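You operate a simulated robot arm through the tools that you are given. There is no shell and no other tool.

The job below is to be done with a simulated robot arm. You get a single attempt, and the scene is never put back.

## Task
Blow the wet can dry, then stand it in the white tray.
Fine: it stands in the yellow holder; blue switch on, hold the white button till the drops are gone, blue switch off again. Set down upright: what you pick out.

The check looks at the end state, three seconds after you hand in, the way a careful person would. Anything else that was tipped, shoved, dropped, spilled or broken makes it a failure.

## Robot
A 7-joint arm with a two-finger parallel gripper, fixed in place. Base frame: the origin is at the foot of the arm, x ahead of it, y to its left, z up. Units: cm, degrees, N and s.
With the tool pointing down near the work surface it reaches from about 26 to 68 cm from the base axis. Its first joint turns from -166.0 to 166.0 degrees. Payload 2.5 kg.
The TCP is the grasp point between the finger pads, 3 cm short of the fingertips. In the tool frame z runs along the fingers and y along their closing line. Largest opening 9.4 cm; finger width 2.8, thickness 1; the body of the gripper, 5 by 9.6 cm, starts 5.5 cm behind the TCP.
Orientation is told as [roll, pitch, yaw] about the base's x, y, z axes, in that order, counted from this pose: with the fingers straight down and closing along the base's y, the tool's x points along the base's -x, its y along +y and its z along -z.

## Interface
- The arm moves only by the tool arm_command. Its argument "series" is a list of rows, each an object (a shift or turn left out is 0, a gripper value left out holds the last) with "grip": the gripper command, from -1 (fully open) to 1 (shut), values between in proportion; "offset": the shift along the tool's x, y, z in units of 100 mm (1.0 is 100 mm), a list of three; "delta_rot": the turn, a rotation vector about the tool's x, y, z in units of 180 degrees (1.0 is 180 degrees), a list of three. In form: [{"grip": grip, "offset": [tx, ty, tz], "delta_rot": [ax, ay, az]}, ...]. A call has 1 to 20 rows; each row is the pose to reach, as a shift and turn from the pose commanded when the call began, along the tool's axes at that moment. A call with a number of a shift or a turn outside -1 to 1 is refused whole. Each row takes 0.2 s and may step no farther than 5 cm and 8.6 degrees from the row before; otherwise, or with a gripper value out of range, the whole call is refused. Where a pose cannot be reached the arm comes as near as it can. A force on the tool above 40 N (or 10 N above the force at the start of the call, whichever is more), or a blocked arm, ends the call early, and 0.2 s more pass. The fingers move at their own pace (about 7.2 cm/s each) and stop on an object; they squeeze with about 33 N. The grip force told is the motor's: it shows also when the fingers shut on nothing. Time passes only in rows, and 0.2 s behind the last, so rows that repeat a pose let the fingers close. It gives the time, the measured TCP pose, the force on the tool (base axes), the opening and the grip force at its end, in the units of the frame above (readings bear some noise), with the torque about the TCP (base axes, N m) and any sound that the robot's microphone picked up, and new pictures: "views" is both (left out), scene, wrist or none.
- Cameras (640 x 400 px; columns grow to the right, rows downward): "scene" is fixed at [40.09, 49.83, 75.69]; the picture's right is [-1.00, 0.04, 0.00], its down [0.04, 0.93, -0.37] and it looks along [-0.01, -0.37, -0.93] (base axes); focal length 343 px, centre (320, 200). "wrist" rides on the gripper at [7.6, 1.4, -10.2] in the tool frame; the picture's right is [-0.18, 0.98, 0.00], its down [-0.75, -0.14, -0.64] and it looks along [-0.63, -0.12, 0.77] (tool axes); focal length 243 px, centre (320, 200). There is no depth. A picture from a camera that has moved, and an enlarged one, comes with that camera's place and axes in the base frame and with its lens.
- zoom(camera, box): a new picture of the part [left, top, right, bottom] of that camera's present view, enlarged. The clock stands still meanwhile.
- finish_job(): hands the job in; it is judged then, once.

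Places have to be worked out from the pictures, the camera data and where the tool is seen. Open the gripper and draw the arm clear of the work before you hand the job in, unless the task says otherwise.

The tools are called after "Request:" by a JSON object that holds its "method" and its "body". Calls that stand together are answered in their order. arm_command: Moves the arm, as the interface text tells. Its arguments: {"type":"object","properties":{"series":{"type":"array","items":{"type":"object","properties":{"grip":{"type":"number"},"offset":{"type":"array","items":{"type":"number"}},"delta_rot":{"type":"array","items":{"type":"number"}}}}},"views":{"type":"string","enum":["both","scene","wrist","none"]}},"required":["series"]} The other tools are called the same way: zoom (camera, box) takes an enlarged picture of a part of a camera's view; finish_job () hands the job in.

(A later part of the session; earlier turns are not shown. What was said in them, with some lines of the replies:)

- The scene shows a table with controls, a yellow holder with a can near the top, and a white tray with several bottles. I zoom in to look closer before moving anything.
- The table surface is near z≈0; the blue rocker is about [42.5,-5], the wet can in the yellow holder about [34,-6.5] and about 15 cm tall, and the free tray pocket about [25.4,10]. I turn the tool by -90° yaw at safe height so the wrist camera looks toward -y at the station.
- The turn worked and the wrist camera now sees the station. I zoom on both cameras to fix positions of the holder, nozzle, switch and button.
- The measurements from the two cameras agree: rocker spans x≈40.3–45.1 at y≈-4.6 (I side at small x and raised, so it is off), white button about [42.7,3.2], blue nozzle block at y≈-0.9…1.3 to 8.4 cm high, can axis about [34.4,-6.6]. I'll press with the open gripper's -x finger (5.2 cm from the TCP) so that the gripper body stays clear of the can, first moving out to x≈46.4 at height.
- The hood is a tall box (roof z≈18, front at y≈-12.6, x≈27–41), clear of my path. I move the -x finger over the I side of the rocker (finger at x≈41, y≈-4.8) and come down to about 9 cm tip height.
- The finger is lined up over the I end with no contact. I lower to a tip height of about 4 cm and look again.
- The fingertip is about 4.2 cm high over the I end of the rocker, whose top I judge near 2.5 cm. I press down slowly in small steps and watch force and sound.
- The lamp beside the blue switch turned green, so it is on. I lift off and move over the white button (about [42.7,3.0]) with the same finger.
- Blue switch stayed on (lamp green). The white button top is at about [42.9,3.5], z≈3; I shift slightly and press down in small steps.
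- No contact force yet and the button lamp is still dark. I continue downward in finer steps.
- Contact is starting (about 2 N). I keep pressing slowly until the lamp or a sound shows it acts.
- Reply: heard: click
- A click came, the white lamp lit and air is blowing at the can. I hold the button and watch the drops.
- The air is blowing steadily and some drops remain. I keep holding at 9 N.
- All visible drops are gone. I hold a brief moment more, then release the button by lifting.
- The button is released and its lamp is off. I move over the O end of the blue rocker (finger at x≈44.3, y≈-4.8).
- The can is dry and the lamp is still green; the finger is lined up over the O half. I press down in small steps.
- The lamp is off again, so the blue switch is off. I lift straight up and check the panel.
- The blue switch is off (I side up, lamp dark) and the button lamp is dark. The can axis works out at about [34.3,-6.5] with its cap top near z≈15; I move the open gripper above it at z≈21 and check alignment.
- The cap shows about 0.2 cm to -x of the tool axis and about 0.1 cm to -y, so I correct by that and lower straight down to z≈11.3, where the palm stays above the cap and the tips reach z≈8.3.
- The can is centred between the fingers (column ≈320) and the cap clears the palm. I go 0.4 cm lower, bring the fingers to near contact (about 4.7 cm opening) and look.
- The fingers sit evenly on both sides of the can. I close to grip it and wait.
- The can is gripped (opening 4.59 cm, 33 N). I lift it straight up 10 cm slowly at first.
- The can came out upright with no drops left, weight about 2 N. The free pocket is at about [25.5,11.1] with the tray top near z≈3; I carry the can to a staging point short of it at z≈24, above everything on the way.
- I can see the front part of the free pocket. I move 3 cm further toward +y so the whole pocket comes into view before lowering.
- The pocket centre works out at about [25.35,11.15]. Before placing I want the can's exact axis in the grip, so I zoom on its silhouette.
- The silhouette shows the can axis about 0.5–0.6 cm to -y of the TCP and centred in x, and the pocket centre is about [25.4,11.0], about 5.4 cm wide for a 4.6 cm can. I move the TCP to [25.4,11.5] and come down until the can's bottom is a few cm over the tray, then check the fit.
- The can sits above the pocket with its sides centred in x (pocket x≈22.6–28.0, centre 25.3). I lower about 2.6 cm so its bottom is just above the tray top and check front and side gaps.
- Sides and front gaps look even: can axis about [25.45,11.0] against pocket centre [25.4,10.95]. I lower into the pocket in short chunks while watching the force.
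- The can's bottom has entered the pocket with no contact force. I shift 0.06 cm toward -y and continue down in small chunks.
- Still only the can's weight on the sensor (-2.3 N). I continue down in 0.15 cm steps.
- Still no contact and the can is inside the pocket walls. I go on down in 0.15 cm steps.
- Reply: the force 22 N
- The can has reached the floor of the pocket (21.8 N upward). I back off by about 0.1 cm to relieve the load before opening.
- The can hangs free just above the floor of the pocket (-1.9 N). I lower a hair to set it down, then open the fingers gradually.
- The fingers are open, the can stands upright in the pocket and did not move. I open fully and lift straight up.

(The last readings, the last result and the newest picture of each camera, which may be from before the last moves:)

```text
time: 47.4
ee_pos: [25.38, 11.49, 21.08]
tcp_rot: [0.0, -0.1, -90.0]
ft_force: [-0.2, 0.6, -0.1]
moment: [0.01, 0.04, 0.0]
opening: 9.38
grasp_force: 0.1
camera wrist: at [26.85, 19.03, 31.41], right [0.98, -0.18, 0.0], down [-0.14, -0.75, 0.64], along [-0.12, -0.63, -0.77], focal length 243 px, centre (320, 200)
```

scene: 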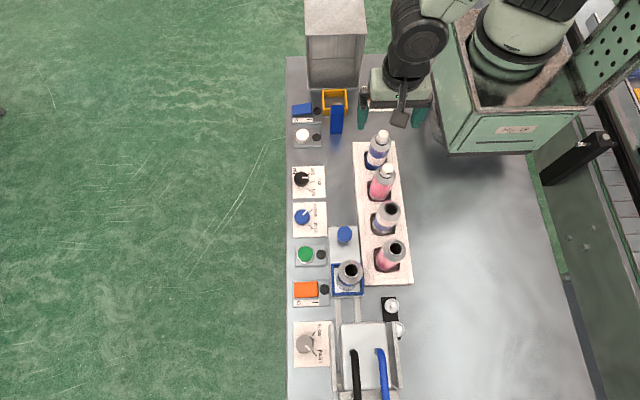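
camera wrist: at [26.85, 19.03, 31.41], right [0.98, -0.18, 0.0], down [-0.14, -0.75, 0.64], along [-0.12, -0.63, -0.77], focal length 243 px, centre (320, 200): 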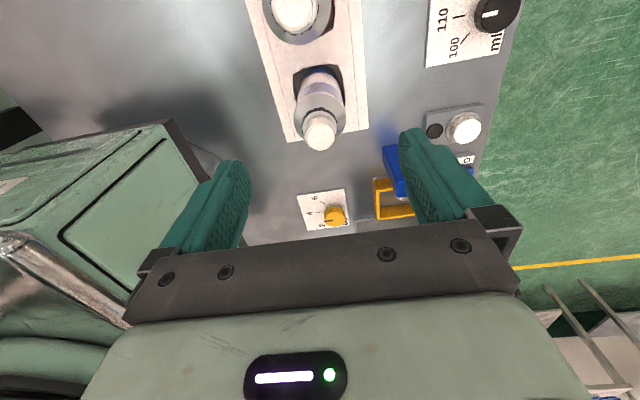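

The can stands clear in the tray. I raise the arm further and draw it out to the side, then inspect the whole scene.

Request:
{"method": "arm_command", "body": {"series": [{"grip": -1, "offset": [0, 0, -0.25]}, {"offset": [0, 0, -0.5]}, {"offset": [0, 0, -0.75]}, {"offset": [0, 0.15, -1.0]}, {"offset": [0, 0.35, -1.0]}, {"offset": [0, 0.6, -1.0]}, {"offset": [0, 0.8, -1.0]}, {"offset": [0, 1.0, -1.0]}, {"offset": [0, 1.0, -1.0]}], "views": "both"}}

Request:
{"method": "zoom", "body": {"camera": "scene", "box": [340, 110, 440, 210]}}

Request:
{"method": "zoom", "body": {"camera": "scene", "box": [270, 60, 410, 160]}}

Request:
{"method": "zoom", "body": {"camera": "wrist", "box": [120, 0, 400, 180]}}

```text
time: 49.4
ee_pos: [35.42, 11.51, 31.0]
tcp_rot: [0.0, 0.0, -89.9]
ft_force: [0.0, 0.7, 0.1]
moment: [-0.03, 0.04, -0.01]
opening: 9.42
grasp_force: 0.0
camera wrist: at [36.8, 19.07, 41.35], right [0.98, -0.18, 0.0], down [-0.14, -0.75, 0.64], along [-0.12, -0.63, -0.77], focal length 243 px, centre (320, 200)
```

scene: 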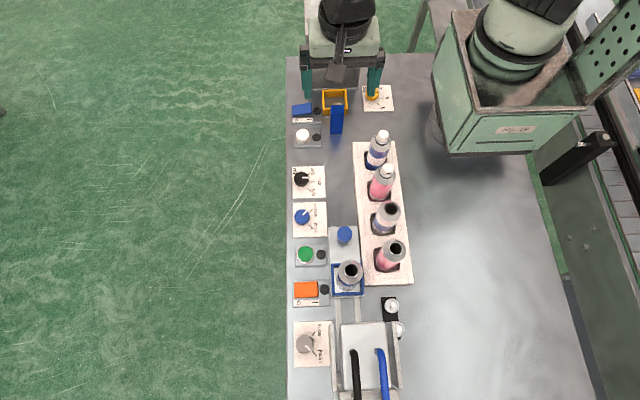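
wrist: 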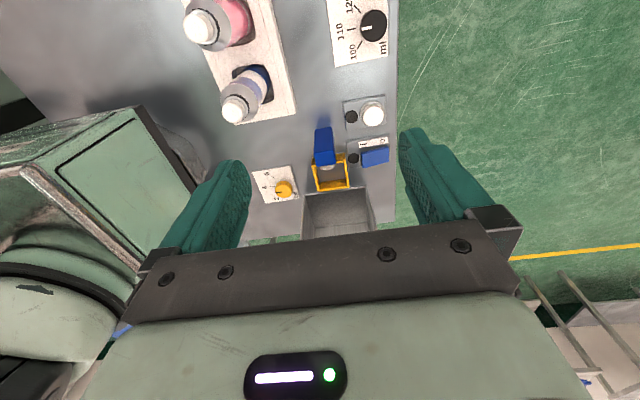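

```text
4.00 times, centred on (390, 160) of scene
camera zoom: at [40.09, 49.83, 75.69], right [-1.0, 0.04, 0.0], down [0.04, 0.93, -0.37], along [-0.01, -0.37, -0.93], focal length 1372 px, centre (40, 360)
```

zoom: 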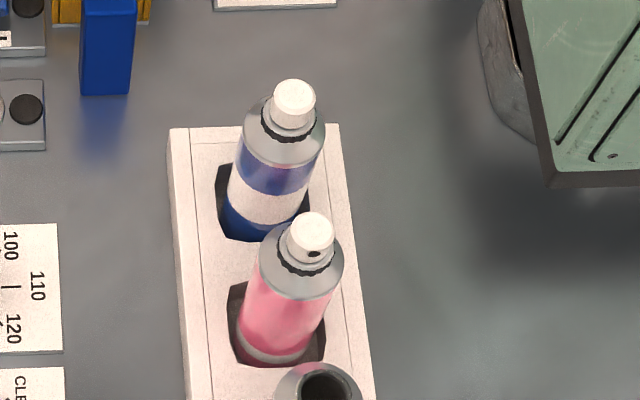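

```text
4.00 times, centred on (340, 110) of scene
camera zoom: at [40.09, 49.83, 75.69], right [-1.0, 0.04, 0.0], down [0.04, 0.93, -0.37], along [-0.01, -0.37, -0.93], focal length 1372 px, centre (240, 560)
```

zoom: 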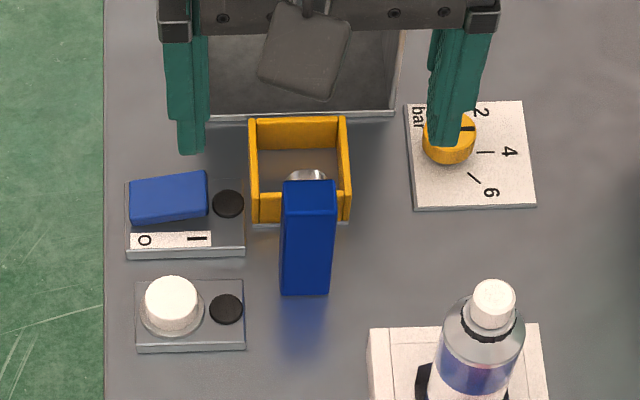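

```text
2.22 times, centred on (260, 90) of wrist
camera zoom: at [36.8, 19.07, 41.35], right [0.98, -0.18, 0.0], down [-0.14, -0.75, 0.64], along [-0.12, -0.63, -0.77], focal length 539 px, centre (453, 444)
```

zoom: 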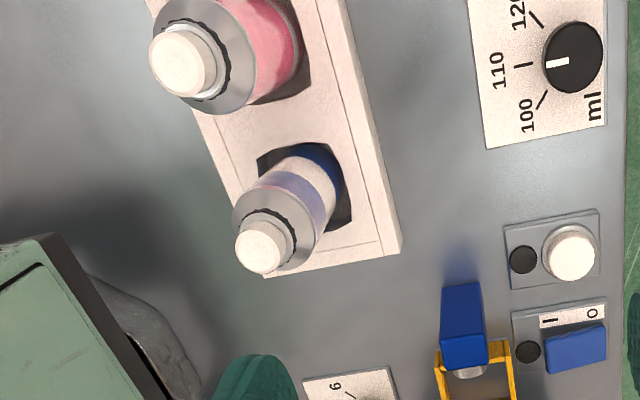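

The dry can stands upright in the free tray pocket next to the others. The blue switch is off, both lamps are dark and nothing else has moved. The gripper is open and drawn clear, so I hand the job in.

Request:
{"method": "finish_job", "body": {}}

```text
The job is handed in.
```

The can is dry and stands upright in the free pocket of the white tray, and I've handed the job in.

- **Drying:** I turned the blue switch on and held the white button until no drops showed on the can. Then I turned the blue switch off again; both lamps were dark at the end.
- **Placing:** I gripped the can by its body, lifted it straight out of the yellow holder and lowered it until it touched the pocket floor. It stayed put when the fingers opened.
- **Everything else:** In the last pictures nothing had been tipped, shoved or spilled. I didn't touch the pressure dial or any other control, and the gripper is open and clear of the work.

The cameras only saw the can from the front and above, so the back was not checked directly for drops. I held the button about half a second longer after the visible drops were gone.
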